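You operate a simulated robot arm through the tools that you are given. There is no shell and no other tool. Be economical: measure what you need, move in short steps, check, and stop when the job is done.

You run a simulated robot arm. Do the job below in one go: nothing can be reset, and whatever is moved stays where it is left.

## Task
Fit the press with the die that the popper card asks for.
Fine: loosen the socket knob, stand the old die on the empty ring, seat the new one, tighten the knob; leave the lever up. Set down upright: steel die. Where these are worked on the way, their far stop is far enough and under half their travel is too little: socket knob.
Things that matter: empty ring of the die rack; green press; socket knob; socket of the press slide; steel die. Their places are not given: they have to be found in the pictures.

It is judged by the outcome, as a careful person would: the job done as asked, and still so three seconds after it is handed in. It fails if anything else is knocked over, pushed out of place, dropped, spilled or broken.

## Robot
A 6-joint arm with a two-finger parallel gripper, fixed in place. Base frame: the origin is at the foot of the arm, x ahead of it, y to its left, z up; the work surface is at about z = 0.78. Lengths are in m, angles in rad, forces in N, time in s.
With the tool pointing down near the work surface it reaches from about 0.28 to 0.64 m from the base axis. Its first joint turns from -2.007 to 2.007 rad. Payload 3.43 kg.
The tool frame sits at the grasp point between the pads (the TCP): z along the fingers, y along the line on which they close. The tips reach 0.034 m beyond it. The gripper opens to 0.128 m. The fingers are 0.024 m wide and 0.012 m thick; the gripper's body (0.048 by 0.13 m) begins 0.096 m behind the TCP.
Orientation is that of the tool frame in the base frame, as a unit quaternion [x, y, z, w]. With the fingers straight down and closing along the base's y, the tool's x points along the base's -x, its y along +y and its z along -z.

## Interface
- The arm moves only by the tool step_arm. Its argument "plan" is a list of rows, each a list of 7 numbers: the opening, from 0 (shut) to 1 (fully open), then the shift along the base's x, y, z in m, then the turn, a rotation vector about the base's x, y, z in rad. In form: [[fingers, tx, ty, tz, wx, wy, wz], ...]. A call has 1 to 10 rows; each row is the pose to reach, as a shift and turn from the pose commanded when the call began. Each row takes 0.2 s and may step no farther than 0.05 m and 0.15 rad from the row before; otherwise, or with a gripper value out of range, the whole call is refused. A pose out of reach is approached as far as the arm can. The call stops where the force on the tool passes 50 N (or 10 N more than at its start, if that is more) or the arm is blocked; 0.2 s more then pass. Each finger travels about 0.153 m/s and halts on what it meets, pressing with about 26 N; the grip force reading is that of the motor and also rises with nothing between the fingers. The clock runs only during rows and for 0.2 s after the last one: add rows that repeat a pose to give the fingers time. The reply holds the time, the measured pose of the TCP, the force on the tool along the base axes, the opening and the grip force, in the units named above and with some noise, with the torque about the TCP (base axes, N m) and any sound that the robot's microphone picked up, and new pictures: "pictures" is both (left out), scene, wrist or none.
- Cameras (640 x 400 px; columns grow to the right, rows downward): "scene" is fixed at [0.3989, 0.6509, 1.3678]; the picture's right is [-0.69, 0.72, 0.00], its down [0.53, 0.51, -0.67] and it looks along [-0.49, -0.47, -0.74] (base axes); focal length 249 px, centre (320, 200). "wrist" rides on the gripper at [0.076, -0.011, -0.16] in the tool frame; the picture's right is [0.15, 0.99, 0.00], its down [-0.88, 0.13, -0.46] and it looks along [-0.45, 0.07, 0.89] (tool axes); focal length 234 px, centre (320, 200).
- move_column(by): slides the trunk up (or, below 0, down) by that many m; the arm rides with it, the base frame stays. It gives what a move gives, with no picture.
- locate(camera, pixels): for up to 12 pixels [column, row] of the newest picture of that camera ("zoom" is the newest enlarged one), the place [x, y, z] in the base frame of the surface seen there, good to about 0.003 m. It takes no simulated time.
- close_up(camera, box): a new picture of the part [left, top, right, bottom] of that camera's present view, enlarged. It takes no simulated time.
- close_job(): hands the job in; it is judged then, once.

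Work in short steps. Measure before you move; look again where a grasp or a placing could have gone wrong, and mend it. You have 80 turns and 200 pictures in all, those below and enlarged ones among them. Open the gripper and draw the arm clear of the work before you hand the job in, unless the task says otherwise; then end with one line.

The tools are called after "Emit:" as a command line: name --pt "numbers of a row" for each row, then --argument value for the rest, lists and objects as JSON in quotes. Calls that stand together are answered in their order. step_arm: Moves the arm, as the interface text tells. Its arguments: {"type":"object","properties":{"plan":{"type":"array","items":{"type":"array","items":{"type":"number"}}},"pictures":{"type":"string","enum":["both","scene","wrist","none"]}},"required":["plan"]} The other tools are called the same way: move_column (by) slides the trunk up or down; locate (camera, pixels) gives the place of the surface under pixels of a picture; close_up (camera, box) takes an enlarged picture of a part of a camera's view; close_job () hands the job in.

At the start:

```text
clock: 0.0
tcp_pos: [0.2328, 0.2569, 1.1306]
orientation: [0.0, 1.0, 0.0, 0.0]
wrist_force: [0.4, 0.5, 0.1]
wrist_torque: [0.0, -0.05, -0.02]
grip_width: 0.1279
grasp_force: 0.0
trunk travel left (down, up): [-0.875, 0.115]
```

scene: 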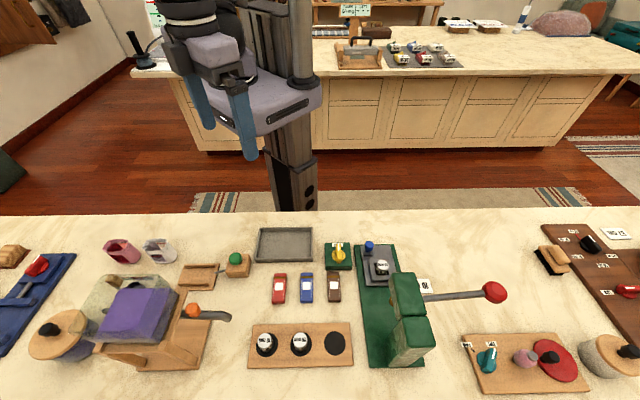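
wrist: 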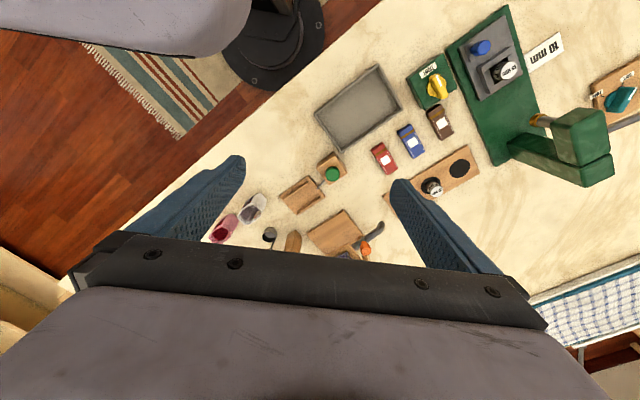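

I see the green press near scene (390,310), and the die rack at (300,345) with two dies and an empty ring at (337,343). I'll enlarge these and look for the popper card.

Emit:
close_up --camera "scene" --box '[230, 220, 450, 375]'

Emit:
close_up --camera "scene" --box '[330, 230, 440, 300]'

Emit:
close_up --camera "scene" --box '[240, 310, 370, 380]'

Emit:
close_up --camera "scene" --box '[130, 0, 560, 80]'

Emit:
close_up --camera "wrist" --box '[400, 0, 640, 200]'

```text
2.58 times, centred on (340, 298) of scene
```

zoom: 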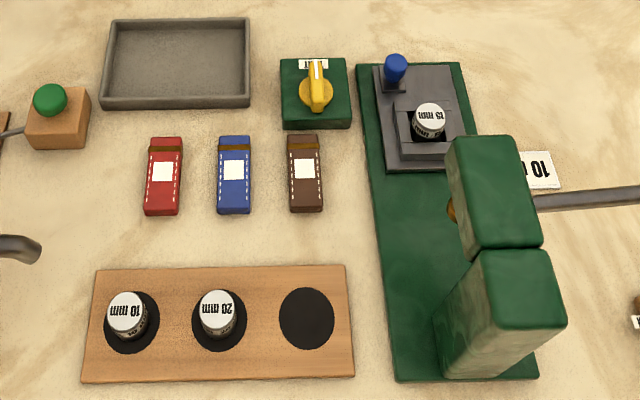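

```text
5.71 times, centred on (385, 265) of scene
```

zoom: 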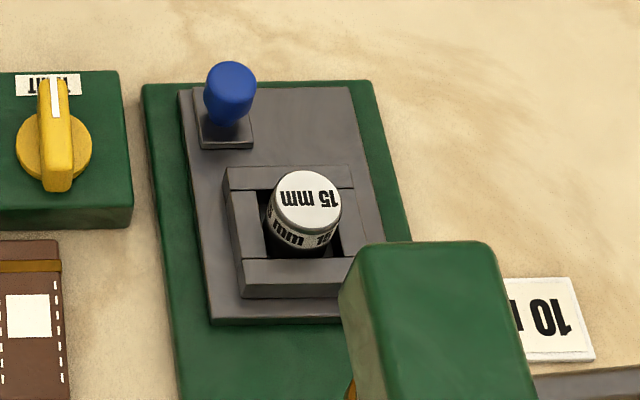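

```text
4.92 times, centred on (305, 345) of scene
```

zoom: 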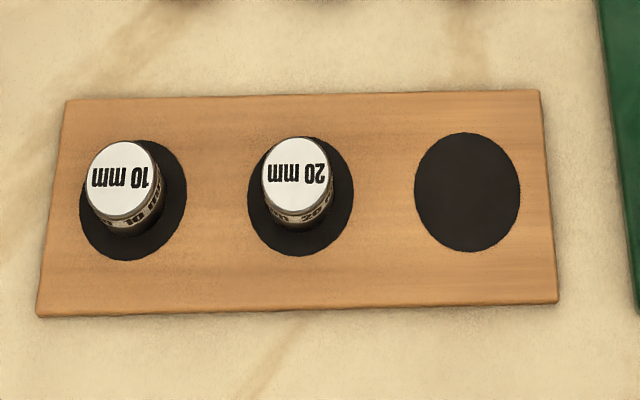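

```text
1.49 times, centred on (345, 40) of scene
```

zoom: 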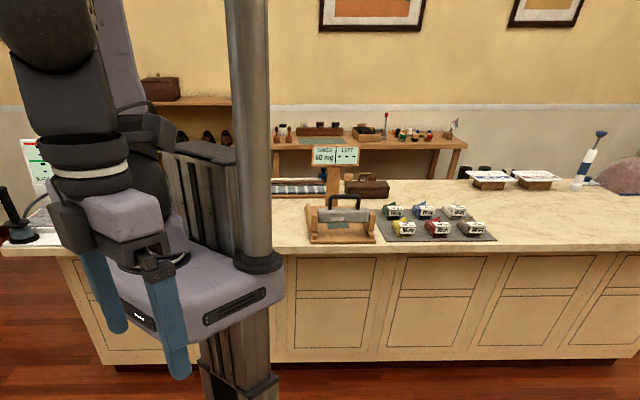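

```text
2.00 times, centred on (520, 100) of wrist
```

zoom: 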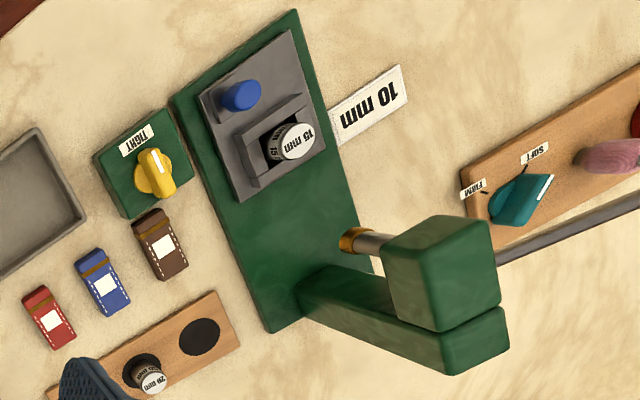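

The card beside the press reads "10 mm", the socket holds 15 mm, and the 10 mm die is the leftmost on the rack. The yellow knob labelled TIGHT looks like the socket knob, so I'll measure these from the scene.

Emit:
locate --camera "scene" --pixels '[[265, 341], [300, 341], [337, 343], [383, 264], [337, 248], [339, 259], [338, 264], [369, 246], [400, 290], [410, 335], [445, 296], [494, 292]]'

Emit:
close_up --camera "scene" --box '[318, 232, 366, 278]'

Emit:
close_up --camera "wrist" --box '[400, 40, 480, 120]'

```text
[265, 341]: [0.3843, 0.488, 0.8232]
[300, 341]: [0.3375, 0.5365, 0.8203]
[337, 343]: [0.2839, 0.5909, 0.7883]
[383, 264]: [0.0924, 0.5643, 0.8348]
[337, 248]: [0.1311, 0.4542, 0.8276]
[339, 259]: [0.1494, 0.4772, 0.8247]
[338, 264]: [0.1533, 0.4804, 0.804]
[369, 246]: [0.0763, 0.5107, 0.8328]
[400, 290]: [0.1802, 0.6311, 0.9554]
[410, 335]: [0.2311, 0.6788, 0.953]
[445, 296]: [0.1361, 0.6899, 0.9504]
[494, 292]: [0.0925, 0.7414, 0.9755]
```

```text
8.70 times, centred on (342, 255) of scene
```

zoom: 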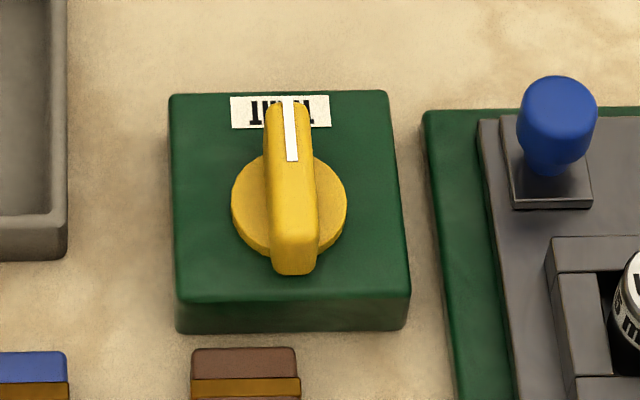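

```text
5.00 times, centred on (440, 80) of wrist
```

zoom: 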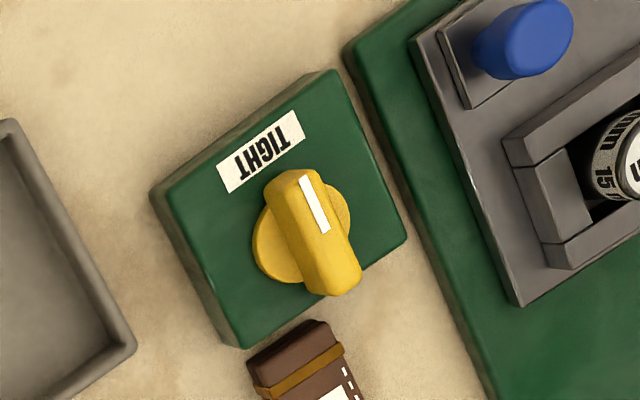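

The knob ridge sits at about (0.14,0.465), top z about 0.827, and the layout is rotated about 45°. Next I'll measure the socket, die and press-head details.

Emit:
close_up --camera "scene" --box '[330, 230, 440, 300]'

Emit:
locate --camera "zoom" --pixels '[[309, 187], [280, 195], [338, 205], [308, 232], [245, 230], [290, 272], [330, 176], [345, 300], [375, 250], [490, 250], [300, 305], [222, 75]]'

Emit:
close_up --camera "scene" --box '[240, 310, 370, 380]'

Emit:
locate --camera "zoom" --pixels '[[92, 170], [153, 175], [122, 150], [122, 205], [130, 250], [170, 170], [262, 170], [325, 180], [467, 136], [467, 250], [415, 190], [520, 190]]'

```text
5.71 times, centred on (385, 265) of scene
```

zoom: 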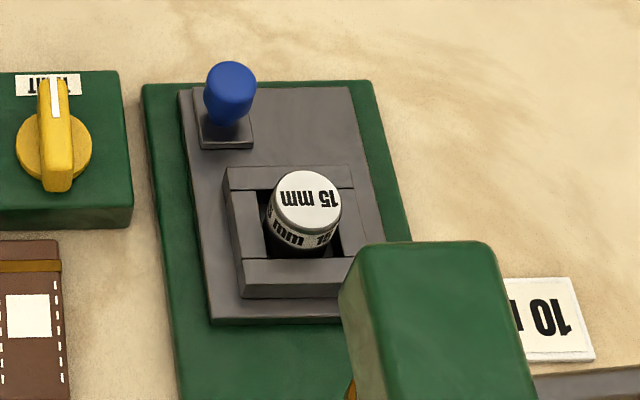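

```text
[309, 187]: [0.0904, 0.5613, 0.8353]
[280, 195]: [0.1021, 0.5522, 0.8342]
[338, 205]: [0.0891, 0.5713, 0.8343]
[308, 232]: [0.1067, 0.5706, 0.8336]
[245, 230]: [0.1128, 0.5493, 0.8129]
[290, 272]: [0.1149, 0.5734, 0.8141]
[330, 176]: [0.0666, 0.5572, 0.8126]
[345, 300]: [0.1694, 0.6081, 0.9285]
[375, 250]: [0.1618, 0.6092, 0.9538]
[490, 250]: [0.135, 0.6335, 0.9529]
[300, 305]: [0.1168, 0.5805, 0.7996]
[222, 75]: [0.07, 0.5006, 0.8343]
```

```text
4.92 times, centred on (305, 345) of scene
```

zoom: 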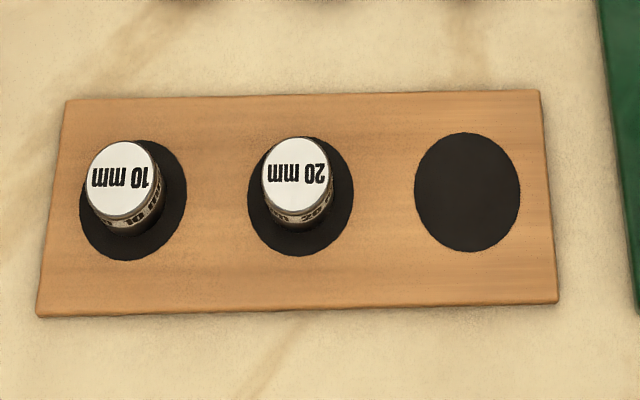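

```text
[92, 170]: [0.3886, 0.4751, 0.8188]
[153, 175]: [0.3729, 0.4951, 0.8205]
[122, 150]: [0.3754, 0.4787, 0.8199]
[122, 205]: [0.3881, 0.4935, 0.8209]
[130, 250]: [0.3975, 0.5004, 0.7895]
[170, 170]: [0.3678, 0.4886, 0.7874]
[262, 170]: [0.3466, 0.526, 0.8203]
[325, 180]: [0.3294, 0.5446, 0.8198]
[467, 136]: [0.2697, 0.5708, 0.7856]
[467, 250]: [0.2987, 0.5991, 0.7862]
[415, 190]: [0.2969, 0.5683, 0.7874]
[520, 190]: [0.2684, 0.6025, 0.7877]
```

Measured: 15 mm die top at about (0.0955,0.5625,0.8345) with the socket wall top at 0.8135, 10 mm die at about (0.382,0.4855,0.820), and empty ring at about (0.283,0.585,0.787). I'll move above the knob with a 45° turn and look.

Emit:
step_arm --pt "0.5 -0.015 0.035 -0.02 0 0 0.131" --pt "0.4 -0.03 0.07 -0.04 0 0 0.262" --pt "0.4 -0.046 0.105 -0.065 0 0 0.393" --pt "0.4 -0.061 0.14 -0.09 0 0 0.524" --pt "0.4 -0.077 0.175 -0.11 0 0 0.655" --pt "0.4 -0.092 0.21 -0.13 0 0 0.77" --pt "0.4 -0.092 0.21 -0.15 0 0 0.77"

```text
clock: 1.6
tcp_pos: [0.139, 0.4666, 0.9782]
orientation: [-0.376, 0.927, 0.001, -0.001]
wrist_force: [0.3, -0.2, 0.2]
wrist_torque: [0.06, 0.02, 0.01]
grip_width: 0.0512
grasp_force: 0.1
trunk travel left (down, up): [-0.875, 0.115]
```

scene: 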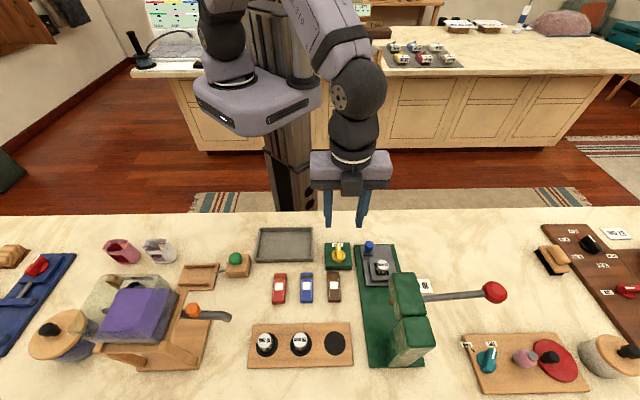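
wrist: 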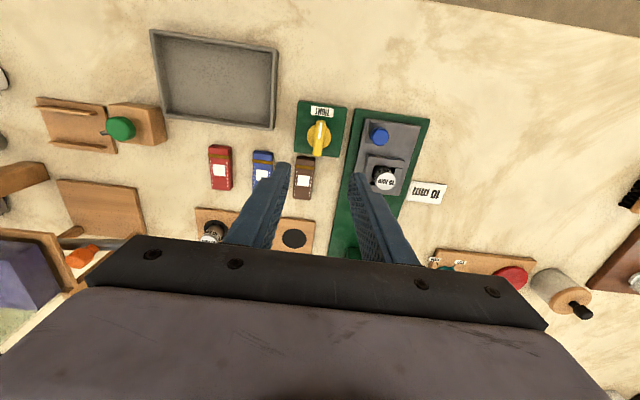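

The hand is over the knob area. I'll look closely at the knob in the wrist view at (319,137) and measure its ridge.

Emit:
close_up --camera "wrist" --box '[285, 95, 355, 165]'

Emit:
locate --camera "wrist" --pixels '[[319, 124], [318, 138], [317, 152], [310, 137], [329, 136], [340, 125], [299, 102], [345, 104], [296, 152], [340, 157], [303, 165], [379, 135]]'

```text
5.71 times, centred on (320, 130) of wrist
```

zoom: 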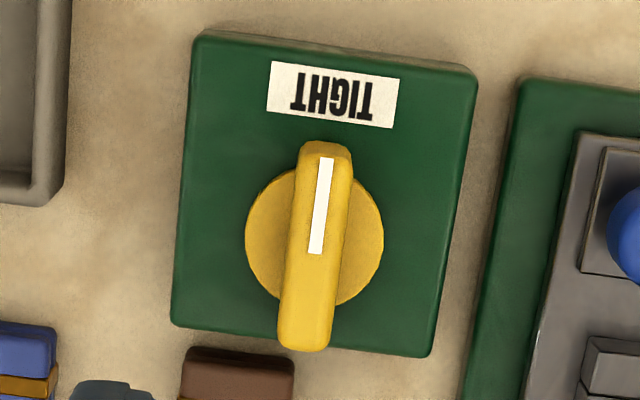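

```text
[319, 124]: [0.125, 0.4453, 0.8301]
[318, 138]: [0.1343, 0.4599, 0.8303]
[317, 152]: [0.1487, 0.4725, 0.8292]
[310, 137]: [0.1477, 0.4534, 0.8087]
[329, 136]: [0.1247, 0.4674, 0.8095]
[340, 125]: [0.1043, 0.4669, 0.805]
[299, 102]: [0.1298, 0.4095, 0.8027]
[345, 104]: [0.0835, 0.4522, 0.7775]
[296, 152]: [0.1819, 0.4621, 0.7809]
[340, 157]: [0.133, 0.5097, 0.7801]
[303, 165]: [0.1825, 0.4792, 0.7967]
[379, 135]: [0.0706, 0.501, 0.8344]
```

The ridge centre is about (0.137,0.460), top z 0.83, with the knob disc at 0.809. I'll lower so the tips reach about 0.813, then close on the ridge.

Emit:
step_arm --pt "0.4 -0.002 -0.0066 -0.04 0 0 0" --pt "0.4 -0.002 -0.0066 -0.08 0 0 0" --pt "0.35 -0.002 -0.0066 -0.11 0 0 0" --pt "0.35 -0.002 -0.0066 -0.13 0 0 0"

```text
clock: 2.6
tcp_pos: [0.1377, 0.4601, 0.8497]
orientation: [-0.377, 0.926, 0.0, 0.0]
wrist_force: [0.5, 0.1, -0.2]
wrist_torque: [-0.02, 0.05, -0.02]
grip_width: 0.0448
grasp_force: 0.1
trunk travel left (down, up): [-0.875, 0.115]
```

scene: 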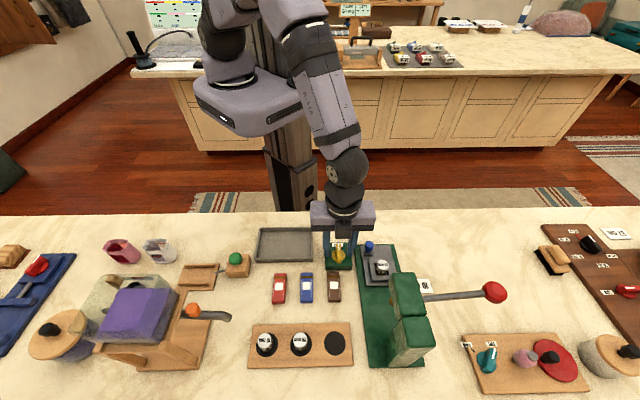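
wrist: 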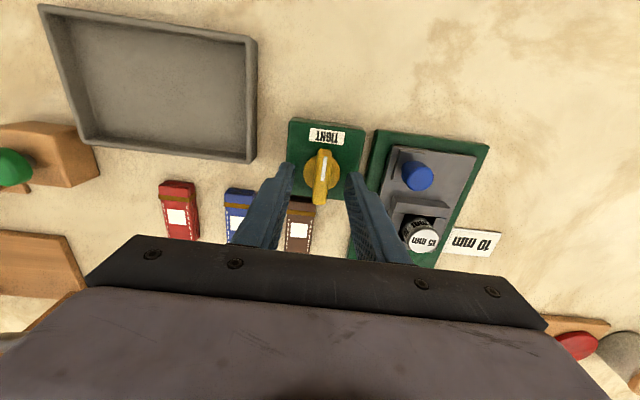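

The ridge at wrist (321,175) lies between the fingers. I'll close on it.

Emit:
step_arm --pt "0.2 0 0 -0.003 0 0 0" --pt "0.05 0 0 -0.003 0 0 0" --pt "0.03 0 0 -0.003 0 0 0" --pictures "wrist"

```text
clock: 3.4
tcp_pos: [0.1362, 0.462, 0.8474]
orientation: [-0.376, 0.927, 0.002, 0.0]
wrist_force: [-7.2, 4.4, 0.7]
wrist_torque: [0.09, 0.2, 0.67]
grip_width: 0.0129
grasp_force: 45.5
trunk travel left (down, up): [-0.875, 0.115]
```

wrist: 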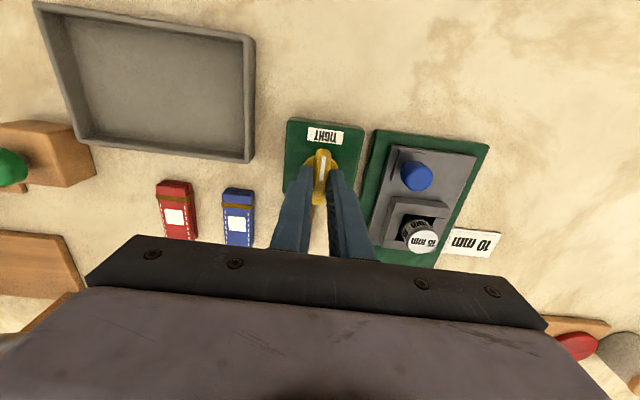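

The ridge is gripped (12.9 mm). I'll try a small counter-clockwise turn and watch the torque.

Emit:
step_arm --pt "0.03 -0.0012 0.0012 -0.002 0 0 0.1" --pt "0.03 -0.0012 0.0012 -0.002 0 0 0.25" --pt "0.03 -0.0012 0.0012 -0.002 0 0 0.35" --pictures "wrist"

```text
clock: 4.2
tcp_pos: [0.1369, 0.4634, 0.8487]
orientation: [-0.532, 0.847, 0.001, 0.001]
wrist_force: [-9.2, 5.1, 19.4]
wrist_torque: [-1.02, 0.81, -0.07]
grip_width: 0.013
grasp_force: 45.3
trunk travel left (down, up): [-0.875, 0.115]
```

wrist: 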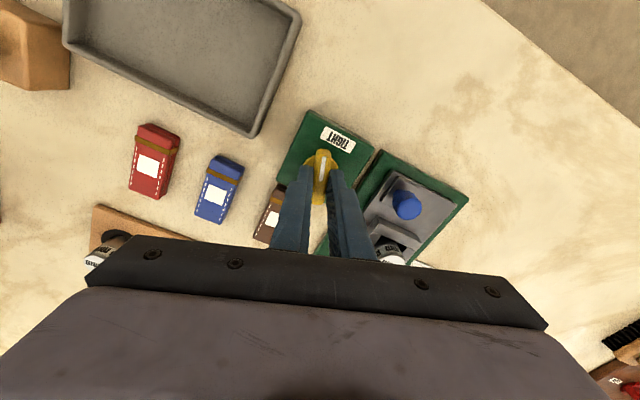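

It turns freely counter-clockwise. There is a 19 N upward force because I'm pressing on the disc, so I'll lift 3 mm and keep turning.

Emit:
step_arm --pt "0.03 0 0 0.004 0 0 0.0" --pt "0.03 -0.001 0.001 0.004 0 0 0.15" --pt "0.03 -0.001 0.001 0.004 0 0 0.3" --pt "0.03 -0.001 0.001 0.004 0 0 0.45" --pt "0.03 -0.001 0.001 0.004 0 0 0.6" --pictures "both"

```text
clock: 5.4
tcp_pos: [0.1356, 0.4626, 0.8461]
orientation: [0.759, -0.651, 0.001, 0.003]
wrist_force: [-8.7, 5.2, -23.8]
wrist_torque: [1.34, 0.32, -0.07]
grip_width: 0.0129
grasp_force: 44.8
trunk travel left (down, up): [-0.875, 0.115]
```

scene: 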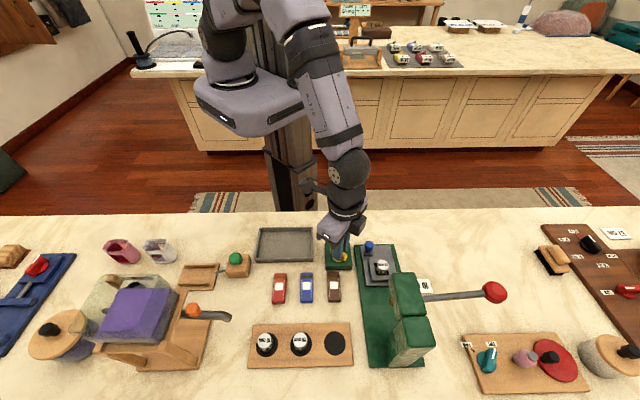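
wrist: 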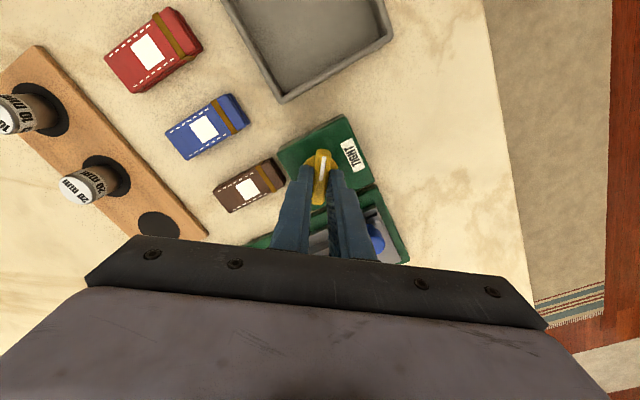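

About 54° is turned so far, still with little torque. I'll ease z down 2 mm and continue to the stop.

Emit:
step_arm --pt "0.03 0 0 -0.002 0 0 0.1" --pt "0.03 -0.0005 0 -0.002 0 0 0.25" --pt "0.03 -0.0005 0 -0.002 0 0 0.4" --pt "0.03 -0.0005 0 -0.002 0 0 0.55" --pt "0.03 -0.0005 0 -0.002 0 0 0.7" --pictures "both"

```text
clock: 6.6
tcp_pos: [0.135, 0.4624, 0.8479]
orientation: [0.935, -0.354, -0.001, 0.0]
wrist_force: [-6.8, -4.4, -10.8]
wrist_torque: [0.08, -0.12, -1.4]
grip_width: 0.0137
grasp_force: 45.2
trunk travel left (down, up): [-0.875, 0.115]
```

scene: 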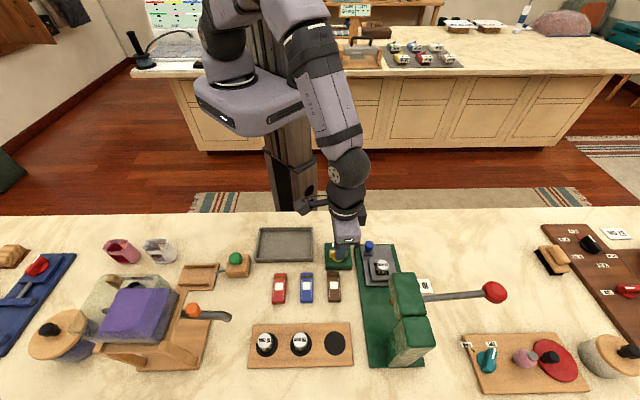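
wrist: 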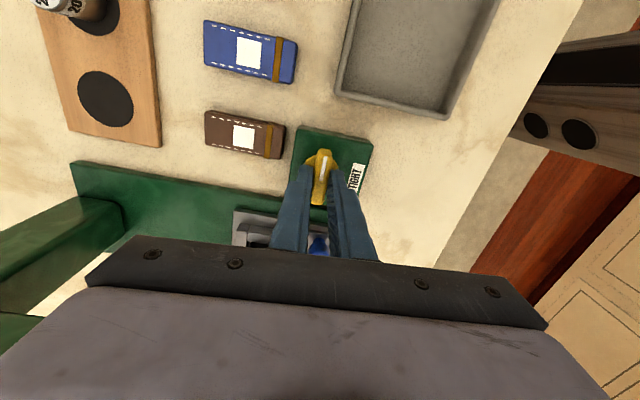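

Torque of -1.4 N m after about 93° means the far stop is reached. I'll release, rise, and check the knob.

Emit:
step_arm --pt "0.25 0 0 0 0 0 -0.03" --pt "0.25 0 0 0 0 0 -0.03" --pt "0.25 0 0 0.04 0 0 -0.03" --pt "0.25 0 0 0.09 0 0 -0.03" --pt "0.3 0 0 0.13 0 0 -0.15" --pt "0.4 0 0 0.15 0 0 -0.3" --pt "0.4 0 0 0.15 0 0 -0.45" --pt "0.4 0 0 0.15 0 0 -0.6" --pt "0.4 0 0 0.15 0 0 -0.75" --pt "0.4 0 0 0.15 0 0 -0.9" --pictures "both"

Emit:
close_up --camera "wrist" --box '[270, 90, 380, 180]'

```text
clock: 8.8
tcp_pos: [0.1355, 0.4629, 0.9985]
orientation: [-0.689, 0.725, 0.001, 0.001]
wrist_force: [0.3, 0.5, -0.5]
wrist_torque: [-0.02, 0.05, 0.01]
grip_width: 0.0512
grasp_force: 0.0
trunk travel left (down, up): [-0.875, 0.115]
```

scene: 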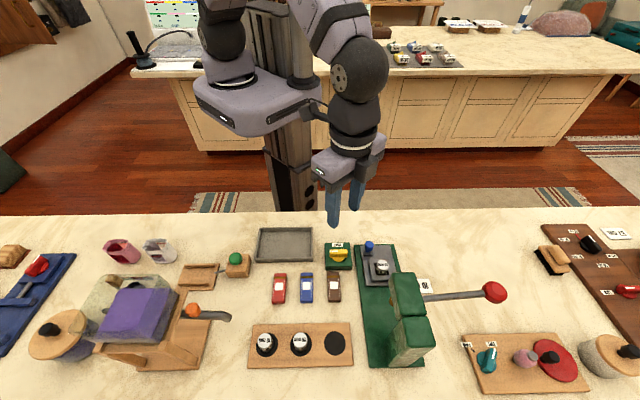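
wrist: 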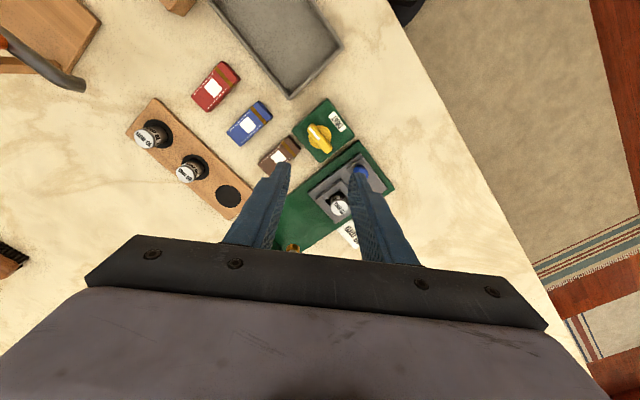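

```text
4.44 times, centred on (325, 135) of wrist
```

zoom: 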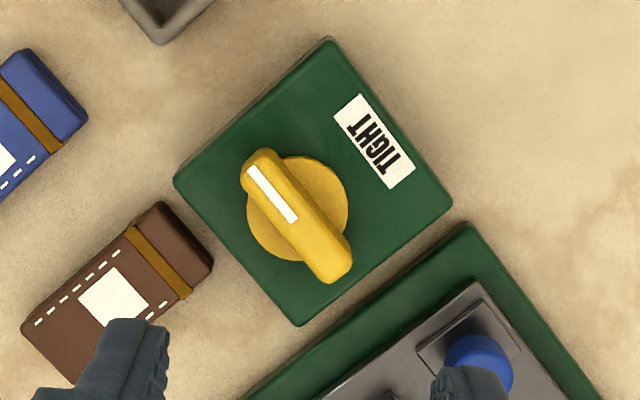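

The knob now points away from TIGHT by about 90°. I'll go above the socket at (0.0955,0.5625), turn back to 45°, and look.

Emit:
step_arm --pt "0.4 -0.008 0.02 0 0 0 -0.15" --pt "0.4 -0.016 0.04 0 0 0 -0.3" --pt "0.4 -0.024 0.06 0 0 0 -0.45" --pt "0.4 -0.032 0.08 0 0 0 -0.6" --pt "0.4 -0.04 0.0995 0 0 0 -0.745" --pt "0.4 -0.04 0.0995 -0.04 0 0 -0.745" --pt "0.4 -0.04 0.0995 -0.08 0 0 -0.745"

Emit:
close_up --camera "wrist" --box '[260, 100, 400, 240]'

Emit:
close_up --camera "scene" --box '[320, 180, 450, 290]'

```text
clock: 10.4
tcp_pos: [0.0953, 0.5625, 0.9185]
orientation: [-0.379, 0.925, 0.0, 0.0]
wrist_force: [0.2, 0.5, -0.8]
wrist_torque: [0.02, 0.02, 0.01]
grip_width: 0.0509
grasp_force: 0.1
trunk travel left (down, up): [-0.875, 0.115]
```

scene: 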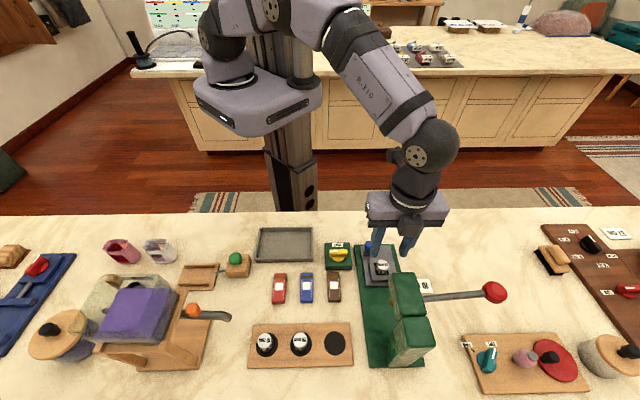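
wrist: 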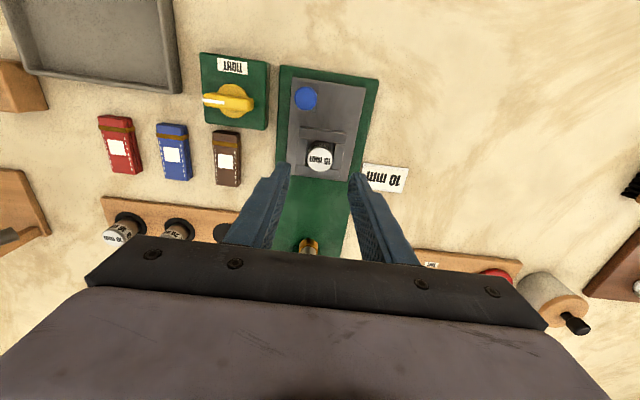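

```text
2.86 times, centred on (330, 170) of wrist
```

zoom: 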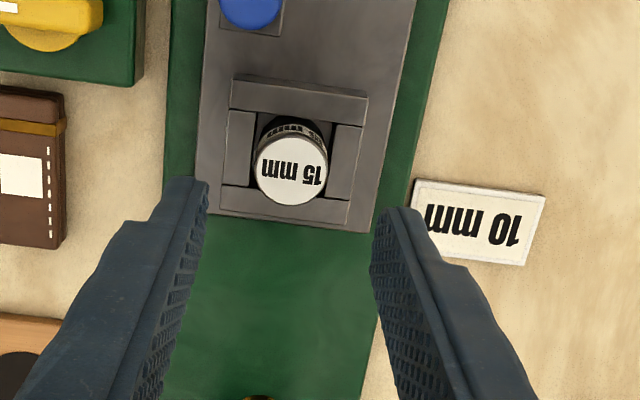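

```text
3.64 times, centred on (385, 235) of scene
```

zoom: 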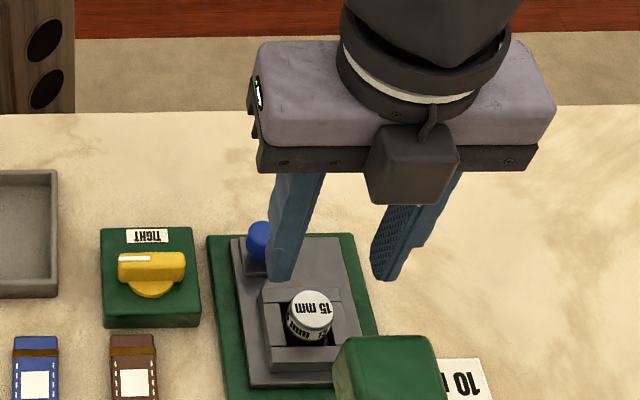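

Die top is at wrist (320,160). I'll measure its edges and the socket wall from this view.

Emit:
locate --camera "wrist" --pixels '[[309, 159], [331, 162], [321, 150], [319, 170], [320, 160], [303, 158], [338, 160], [322, 134], [316, 172], [300, 243], [345, 140]]'

```text
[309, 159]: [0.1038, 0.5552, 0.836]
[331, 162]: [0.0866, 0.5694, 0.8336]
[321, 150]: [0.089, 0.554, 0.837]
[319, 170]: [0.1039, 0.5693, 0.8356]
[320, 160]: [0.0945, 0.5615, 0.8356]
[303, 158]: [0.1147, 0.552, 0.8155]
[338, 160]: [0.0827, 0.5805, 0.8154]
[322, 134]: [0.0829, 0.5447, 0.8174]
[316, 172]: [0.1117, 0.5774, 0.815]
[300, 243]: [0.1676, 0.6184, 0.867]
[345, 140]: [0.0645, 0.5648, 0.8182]
```

The die is centred at (0.0954,0.562), directly below the TCP. I'll lower to TCP z 0.853 and close.

Emit:
step_arm --pt "0.4 0 0 -0.035 0 0 0" --pt "0.4 0 0 -0.055 0 0 0" --pt "0.4 0 0 -0.0655 0 0 0" --pt "0.25 0 0 -0.0655 0 0 0" --pt "0.1 0 0 -0.0655 0 0 0" --pt "0.1 0 0 -0.0655 0 0 0"

```text
clock: 11.8
tcp_pos: [0.095, 0.5615, 0.8504]
orientation: [-0.377, 0.926, 0.001, 0.001]
wrist_force: [0.4, -0.1, 0.1]
wrist_torque: [-0.01, 0.0, 0.02]
grip_width: 0.0268
grasp_force: 26.1
trunk travel left (down, up): [-0.875, 0.115]
```

scene: 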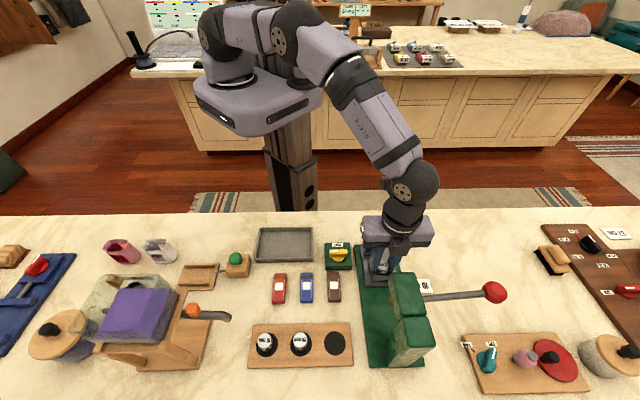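
wrist: 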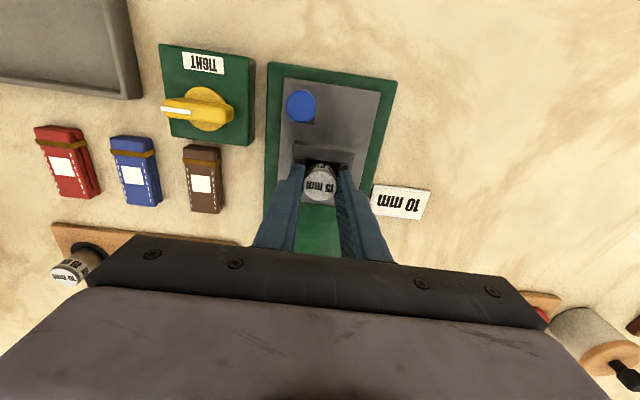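

The die is gripped at 26.8 mm with no side load. I'll lift straight up and check.

Emit:
step_arm --pt "0.1 0 0 0.01 0 0 0" --pt "0.1 0 0 0.03 0 0 0" --pt "0.1 0 0 0.06 0 0 0" --pt "0.1 0 0 0.1 0 0 0" --pt "0.1 0 0 0.14 0 0 0"

Emit:
close_up --camera "scene" --box '[330, 170, 460, 290]'

Emit:
close_up --camera "wrist" --box '[260, 100, 380, 220]'

```text
clock: 13.0
tcp_pos: [0.094, 0.563, 0.9942]
orientation: [-0.378, 0.926, 0.0, 0.0]
wrist_force: [0.8, -0.1, -2.3]
wrist_torque: [0.0, -0.03, -0.01]
grip_width: 0.027
grasp_force: 26.2
trunk travel left (down, up): [-0.875, 0.115]
```

scene: 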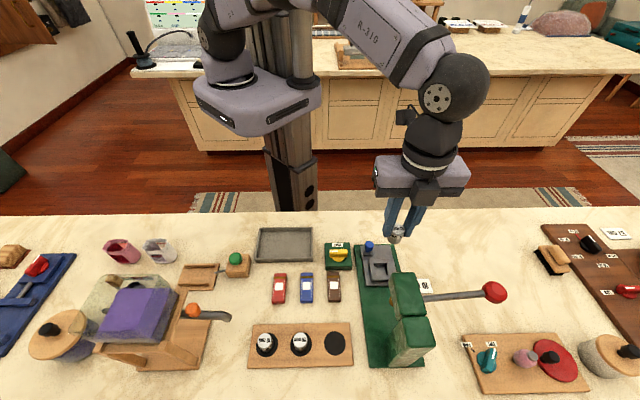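
wrist: 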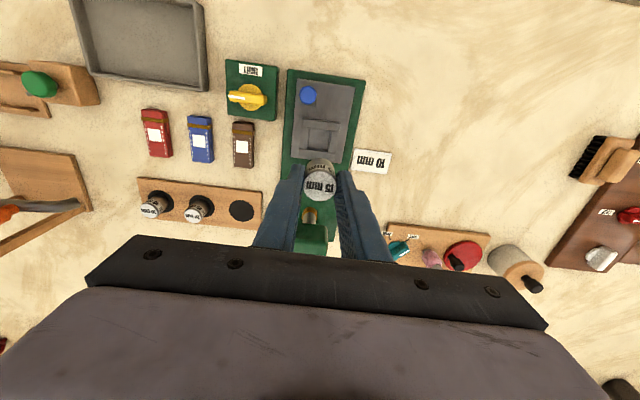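

```text
3.33 times, centred on (395, 230) of scene
```

zoom: 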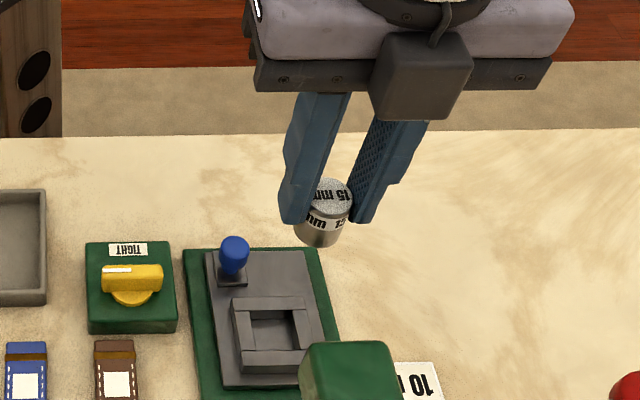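

```text
3.33 times, centred on (320, 160) of wrist
```

zoom: 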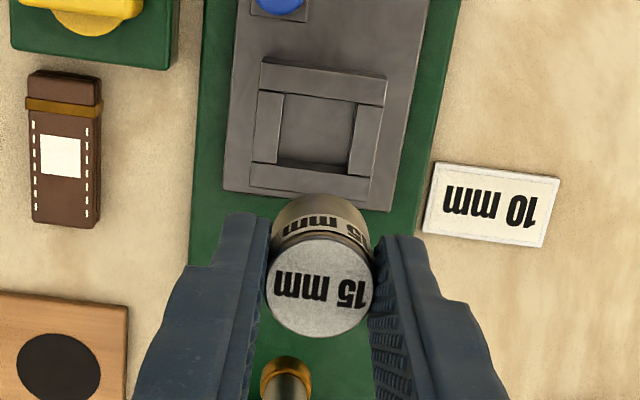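

The die is out cleanly. I'll measure the socket cavity and where the die's top and bottom sit relative to the TCP.

Emit:
locate --camera "wrist" --pixels '[[319, 139], [312, 130], [309, 147], [329, 132], [328, 150], [305, 140], [334, 143], [321, 124], [317, 154], [320, 185], [241, 211]]'

Emit:
locate --camera "scene" --pixels '[[394, 242], [393, 241], [397, 227], [396, 236], [382, 267], [380, 263], [378, 271]]'

```text
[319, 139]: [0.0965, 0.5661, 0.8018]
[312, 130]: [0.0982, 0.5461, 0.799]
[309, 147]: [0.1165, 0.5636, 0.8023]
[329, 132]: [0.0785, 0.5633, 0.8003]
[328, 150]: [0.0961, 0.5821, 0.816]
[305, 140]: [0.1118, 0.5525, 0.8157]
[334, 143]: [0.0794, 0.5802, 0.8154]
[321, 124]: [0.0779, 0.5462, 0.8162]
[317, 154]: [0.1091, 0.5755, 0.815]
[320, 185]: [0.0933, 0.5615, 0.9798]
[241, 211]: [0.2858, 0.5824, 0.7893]
```

```text
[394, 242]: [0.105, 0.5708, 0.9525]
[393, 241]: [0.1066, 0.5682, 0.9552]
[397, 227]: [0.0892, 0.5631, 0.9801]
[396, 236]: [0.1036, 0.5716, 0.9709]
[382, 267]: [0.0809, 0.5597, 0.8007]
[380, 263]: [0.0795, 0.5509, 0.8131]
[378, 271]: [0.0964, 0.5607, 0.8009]
```

The die bottom is about 49 mm below the TCP, so seating on the ring (z 0.787) needs TCP z about 0.837. I'll carry it high, away from the press head, to over the ring at about (0.2845,0.586), turning so the hand is narrow toward the press.

Emit:
step_arm --pt "0.1 0 0 0.03 0 0 0.14" --pt "0.1 0.03 -0.03 0.035 0 0 0.28" --pt "0.1 0.07 -0.04 0.035 0 0 0.42" --pt "0.1 0.11 -0.04 0.035 0 0 0.56" --pt "0.1 0.15 -0.03 0.035 0 0 0.7" --pt "0.1 0.17 -0.01 0.035 0 0 0.84" --pt "0.1 0.19 0.01 0.035 0 0 0.98" --pt "0.1 0.1905 0.022 0.035 0 0 1.12" --pt "0.1 0.1905 0.022 0.015 0 0 1.26" --pt "0.1 0.1905 0.022 -0.02 0 0 1.4"

```text
clock: 15.2
tcp_pos: [0.2764, 0.5629, 0.9782]
orientation: [0.886, -0.463, 0.0, 0.0]
wrist_force: [0.7, 0.0, -2.2]
wrist_torque: [-0.05, -0.04, 0.0]
grip_width: 0.0271
grasp_force: 26.3
out of reach, approached as far as the arm can: row 7, 8, 9, 10
trunk travel left (down, up): [-0.875, 0.115]
```

scene: 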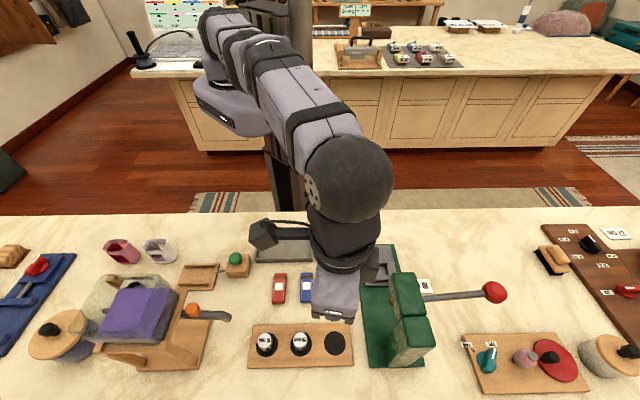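
wrist: 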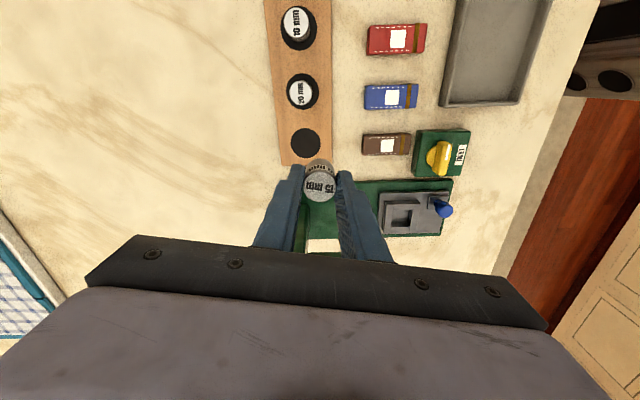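

Reach is limited here: TCP stopped at (0.276,0.563), r=0.627. I'll lower toward the surface with the same target and see whether the reach grows.

Emit:
step_arm --pt "0.1 0 0 -0.03 0 0 0.05" --pt "0.1 0 0 -0.06 0 0 0.05" --pt "0.1 0 0 -0.08 0 0 0.05" --pictures "none"

```text
clock: 16.0
tcp_pos: [0.2757, 0.5639, 0.8982]
orientation: [0.897, -0.442, 0.0, 0.0]
wrist_force: [-1.1, 0.1, -2.1]
wrist_torque: [-0.04, 0.02, 0.03]
grip_width: 0.027
grasp_force: 26.4
trunk travel left (down, up): [-0.875, 0.115]
```

It reset the commanded pose to the reached one. At this lower height I'll ask for the missing (+0.009,+0.021).

Emit:
step_arm --pt "0.1 0.004 0.01 0 0 0 0" --pt "0.1 0.009 0.021 0 0 0 0" --pt "0.1 0.009 0.021 0 0 0 0" --pictures "none"

```text
clock: 16.8
tcp_pos: [0.2771, 0.5622, 0.8998]
orientation: [0.897, -0.442, 0.0, 0.0]
wrist_force: [1.1, 0.1, -0.6]
wrist_torque: [-0.03, 0.05, -0.02]
grip_width: 0.027
grasp_force: 26.4
out of reach, approached as far as the arm can: row 1, 2, 3
trunk travel left (down, up): [-0.875, 0.115]
```

Maximum reach here is about 0.627, while the ring is at r about 0.650, so I'll need a slight outward tilt and a lower trunk. First I'll measure the press column and head edges next to the ring for clearance.

Emit:
locate --camera "scene" --pixels '[[392, 278], [390, 285], [401, 318], [394, 340], [393, 350], [387, 362], [402, 322], [400, 342], [396, 372], [366, 365], [363, 330], [405, 365]]'

Emit:
close_up --camera "scene" --box '[240, 220, 450, 375]'

```text
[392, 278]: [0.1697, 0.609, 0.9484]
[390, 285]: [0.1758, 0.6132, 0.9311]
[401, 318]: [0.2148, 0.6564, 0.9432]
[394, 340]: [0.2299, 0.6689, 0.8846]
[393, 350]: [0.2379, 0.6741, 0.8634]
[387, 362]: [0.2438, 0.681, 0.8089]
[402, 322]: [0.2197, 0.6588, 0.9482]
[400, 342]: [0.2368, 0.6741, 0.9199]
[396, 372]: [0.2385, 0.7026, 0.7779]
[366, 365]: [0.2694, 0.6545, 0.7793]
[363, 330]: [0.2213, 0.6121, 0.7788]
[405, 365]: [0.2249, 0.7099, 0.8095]
```

```text
2.58 times, centred on (345, 298) of scene
```

zoom: 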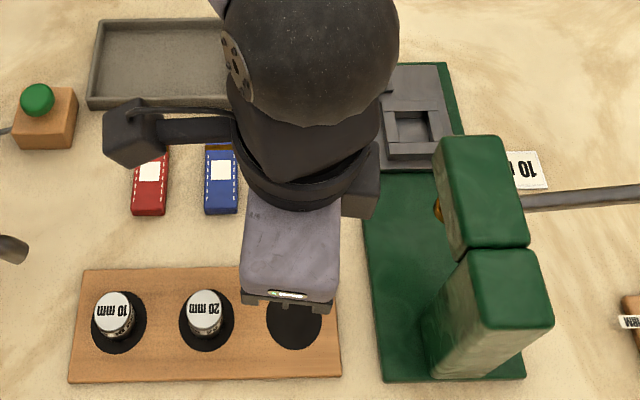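

The press's left face is 97 mm from the ring centre along the rack, so the hand fits with its closing axis tangential. I'll raise, draw in slightly, and turn to yaw about 1.12 before lowering the trunk 0.1 m.

Emit:
step_arm --pt "0.1 -0.003 -0.005 0.03 0 0 -0.14" --pt "0.1 -0.006 -0.012 0.06 0 0 -0.28" --pt "0.1 -0.01 -0.02 0.09 0 0 -0.42" --pt "0.1 -0.01 -0.02 0.1 0 0 -0.56" --pt "0.1 -0.01 -0.02 0.1 0 0 -0.7" --pt "0.1 -0.01 -0.02 0.1 0 0 -0.84" --pt "0.1 -0.01 -0.02 0.1 0 0 -0.98" --pt "0.1 -0.01 -0.02 0.1 0 0 -1.1" --pictures "none"

Emit:
move_column --by -0.1

```text
clock: 18.6
tcp_pos: [0.2674, 0.5436, 1.0019]
orientation: [-0.533, 0.846, 0.0, 0.0]
wrist_force: [-0.5, -0.3, -1.7]
wrist_torque: [0.03, -0.01, 0.0]
grip_width: 0.0271
grasp_force: 26.2
trunk travel left (down, up): [-0.875, 0.115]
```

```text
clock: 19.9
tcp_pos: [0.2691, 0.5414, 0.9007]
orientation: [-0.533, 0.846, -0.001, 0.0]
wrist_force: [-0.2, 0.3, -0.6]
wrist_torque: [0.01, -0.01, -0.02]
grip_width: 0.0269
grasp_force: 26.3
trunk travel left (down, up): [-0.775, 0.215]
```

Now I'll extend outward over the ring with a tilt of about 0.1 rad, tips outward about the tangential axis, at TCP z about 0.885.

Emit:
step_arm --pt "0.1 0.004 0.01 -0.005 0.045 -0.022 0" --pt "0.1 0.008 0.021 -0.01 0.09 -0.044 0" --pt "0.1 0.0155 0.0425 -0.015 0.09 -0.044 0" --pt "0.1 0.0155 0.0425 -0.015 0.09 -0.044 0"

```text
clock: 20.9
tcp_pos: [0.2837, 0.5839, 0.8873]
orientation: [-0.533, 0.845, 0.026, 0.043]
wrist_force: [-0.5, 0.3, -1.1]
wrist_torque: [0.02, -0.02, -0.02]
grip_width: 0.0271
grasp_force: 25.8
trunk travel left (down, up): [-0.775, 0.215]
```

scene: 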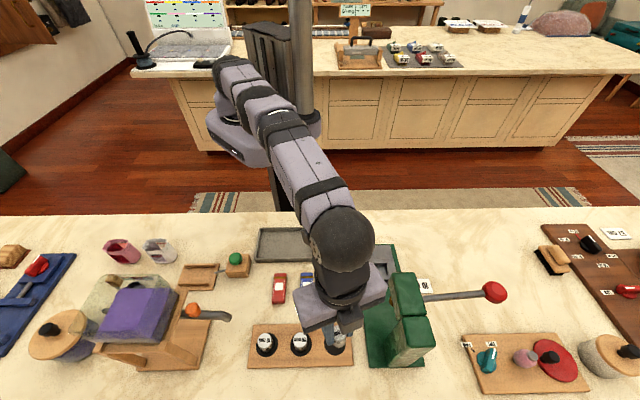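
wrist: 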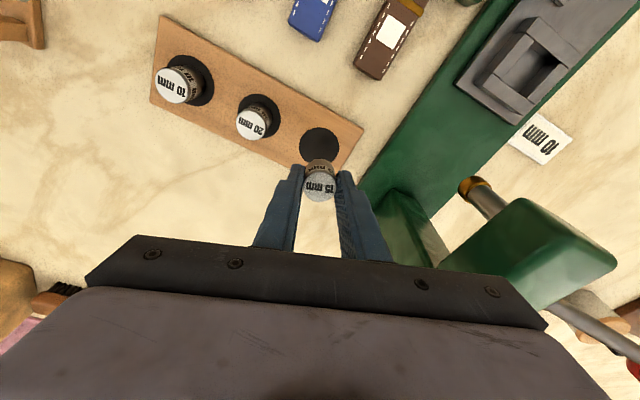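

It is reached with the tilt. I'll pull back about 4 mm (the tilt throws the die bottom outward), halve the tilt, and lower to 0.85 to see whether it still reaches.

Emit:
step_arm --pt "0.1 -0.001 -0.002 -0.015 -0.02 0.01 0" --pt "0.1 -0.0015 -0.003 -0.03 -0.045 0.022 0" --pt "0.1 -0.0015 -0.003 -0.036 -0.045 0.022 0"

Emit:
close_up --camera "scene" --box '[290, 310, 380, 370]'

Emit:
close_up --camera "wrist" --box '[260, 90, 380, 210]'

```text
clock: 21.7
tcp_pos: [0.2808, 0.5755, 0.8507]
orientation: [-0.533, 0.846, 0.013, 0.021]
wrist_force: [0.0, 0.5, -1.5]
wrist_torque: [0.0, 0.03, -0.02]
grip_width: 0.0267
grasp_force: 26.2
out of reach, approached as far as the arm can: row 2, 3
trunk travel left (down, up): [-0.775, 0.215]
```

scene: 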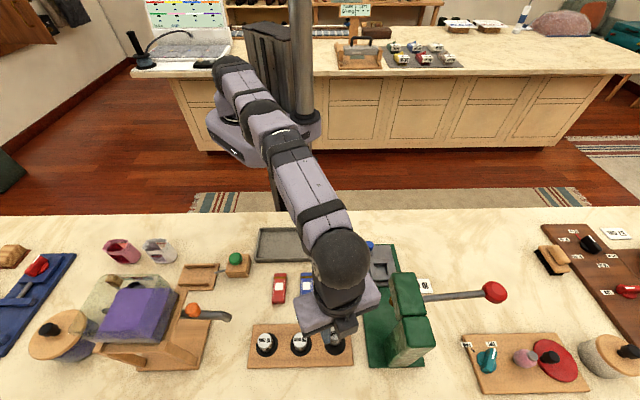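
wrist: 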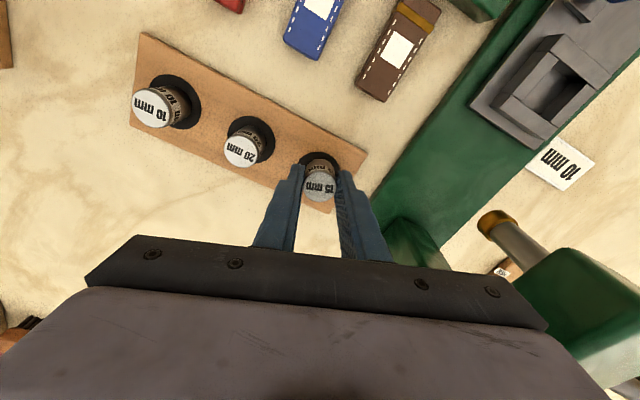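

```text
6.67 times, centred on (335, 340) of scene
```

zoom: 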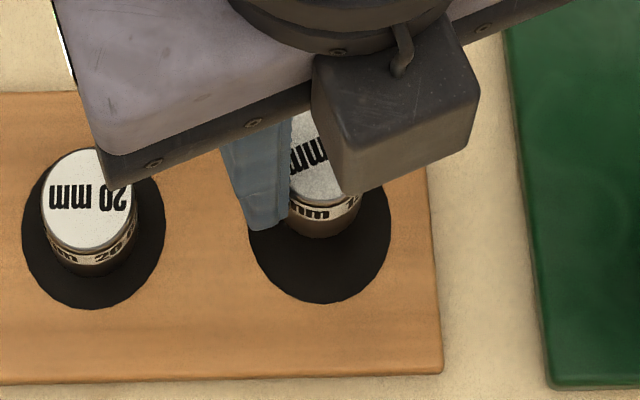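

```text
3.33 times, centred on (320, 150) of wrist
```

zoom: 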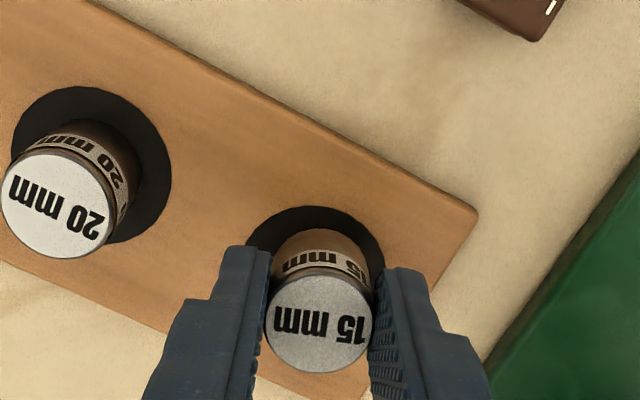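

At 0.05 tilt the TCP reaches r 0.640, so the die bottom is about 7 mm short. I'll use about 0.085 tilt, go out 6 mm, then lower toward the ring and watch the force.

Emit:
step_arm --pt "0.1 0.0026 0.0056 0 0.0315 -0.0154 0" --pt "0.1 0.0026 0.0056 -0.006 0.0315 -0.0154 0" --pt "0.1 0.0026 0.0056 -0.012 0.0315 -0.0154 0"

Emit:
close_up --camera "scene" --box '[290, 310, 380, 370]'

Emit:
close_up --camera "wrist" --box '[260, 90, 380, 210]'

```text
clock: 22.5
tcp_pos: [0.2814, 0.5818, 0.8379]
orientation: [-0.533, 0.845, 0.023, 0.036]
wrist_force: [0.1, 0.5, -0.9]
wrist_torque: [0.02, -0.01, 0.01]
grip_width: 0.0268
grasp_force: 26.0
trunk travel left (down, up): [-0.775, 0.215]
```

scene: 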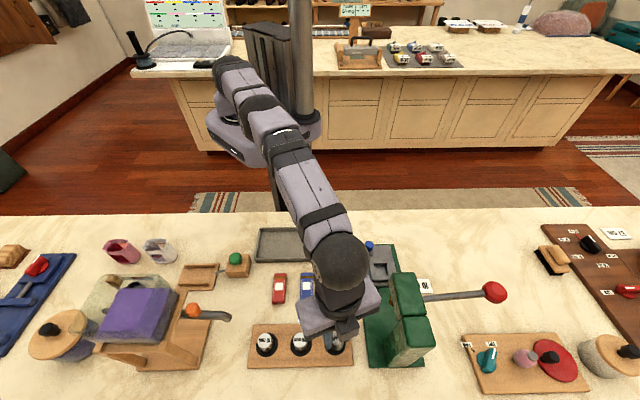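
wrist: 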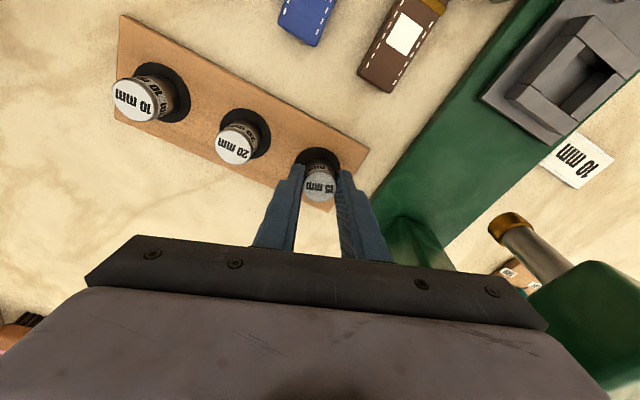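

```text
6.67 times, centred on (335, 340) of scene
```

zoom: 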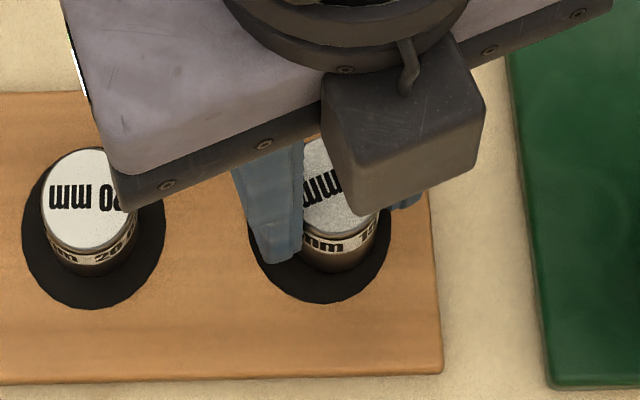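

```text
3.33 times, centred on (320, 150) of wrist
```

zoom: 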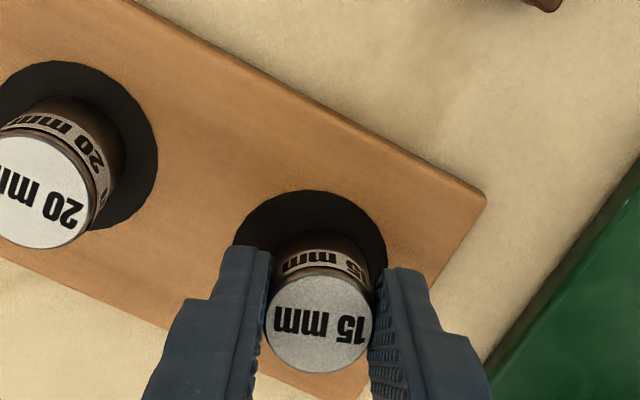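

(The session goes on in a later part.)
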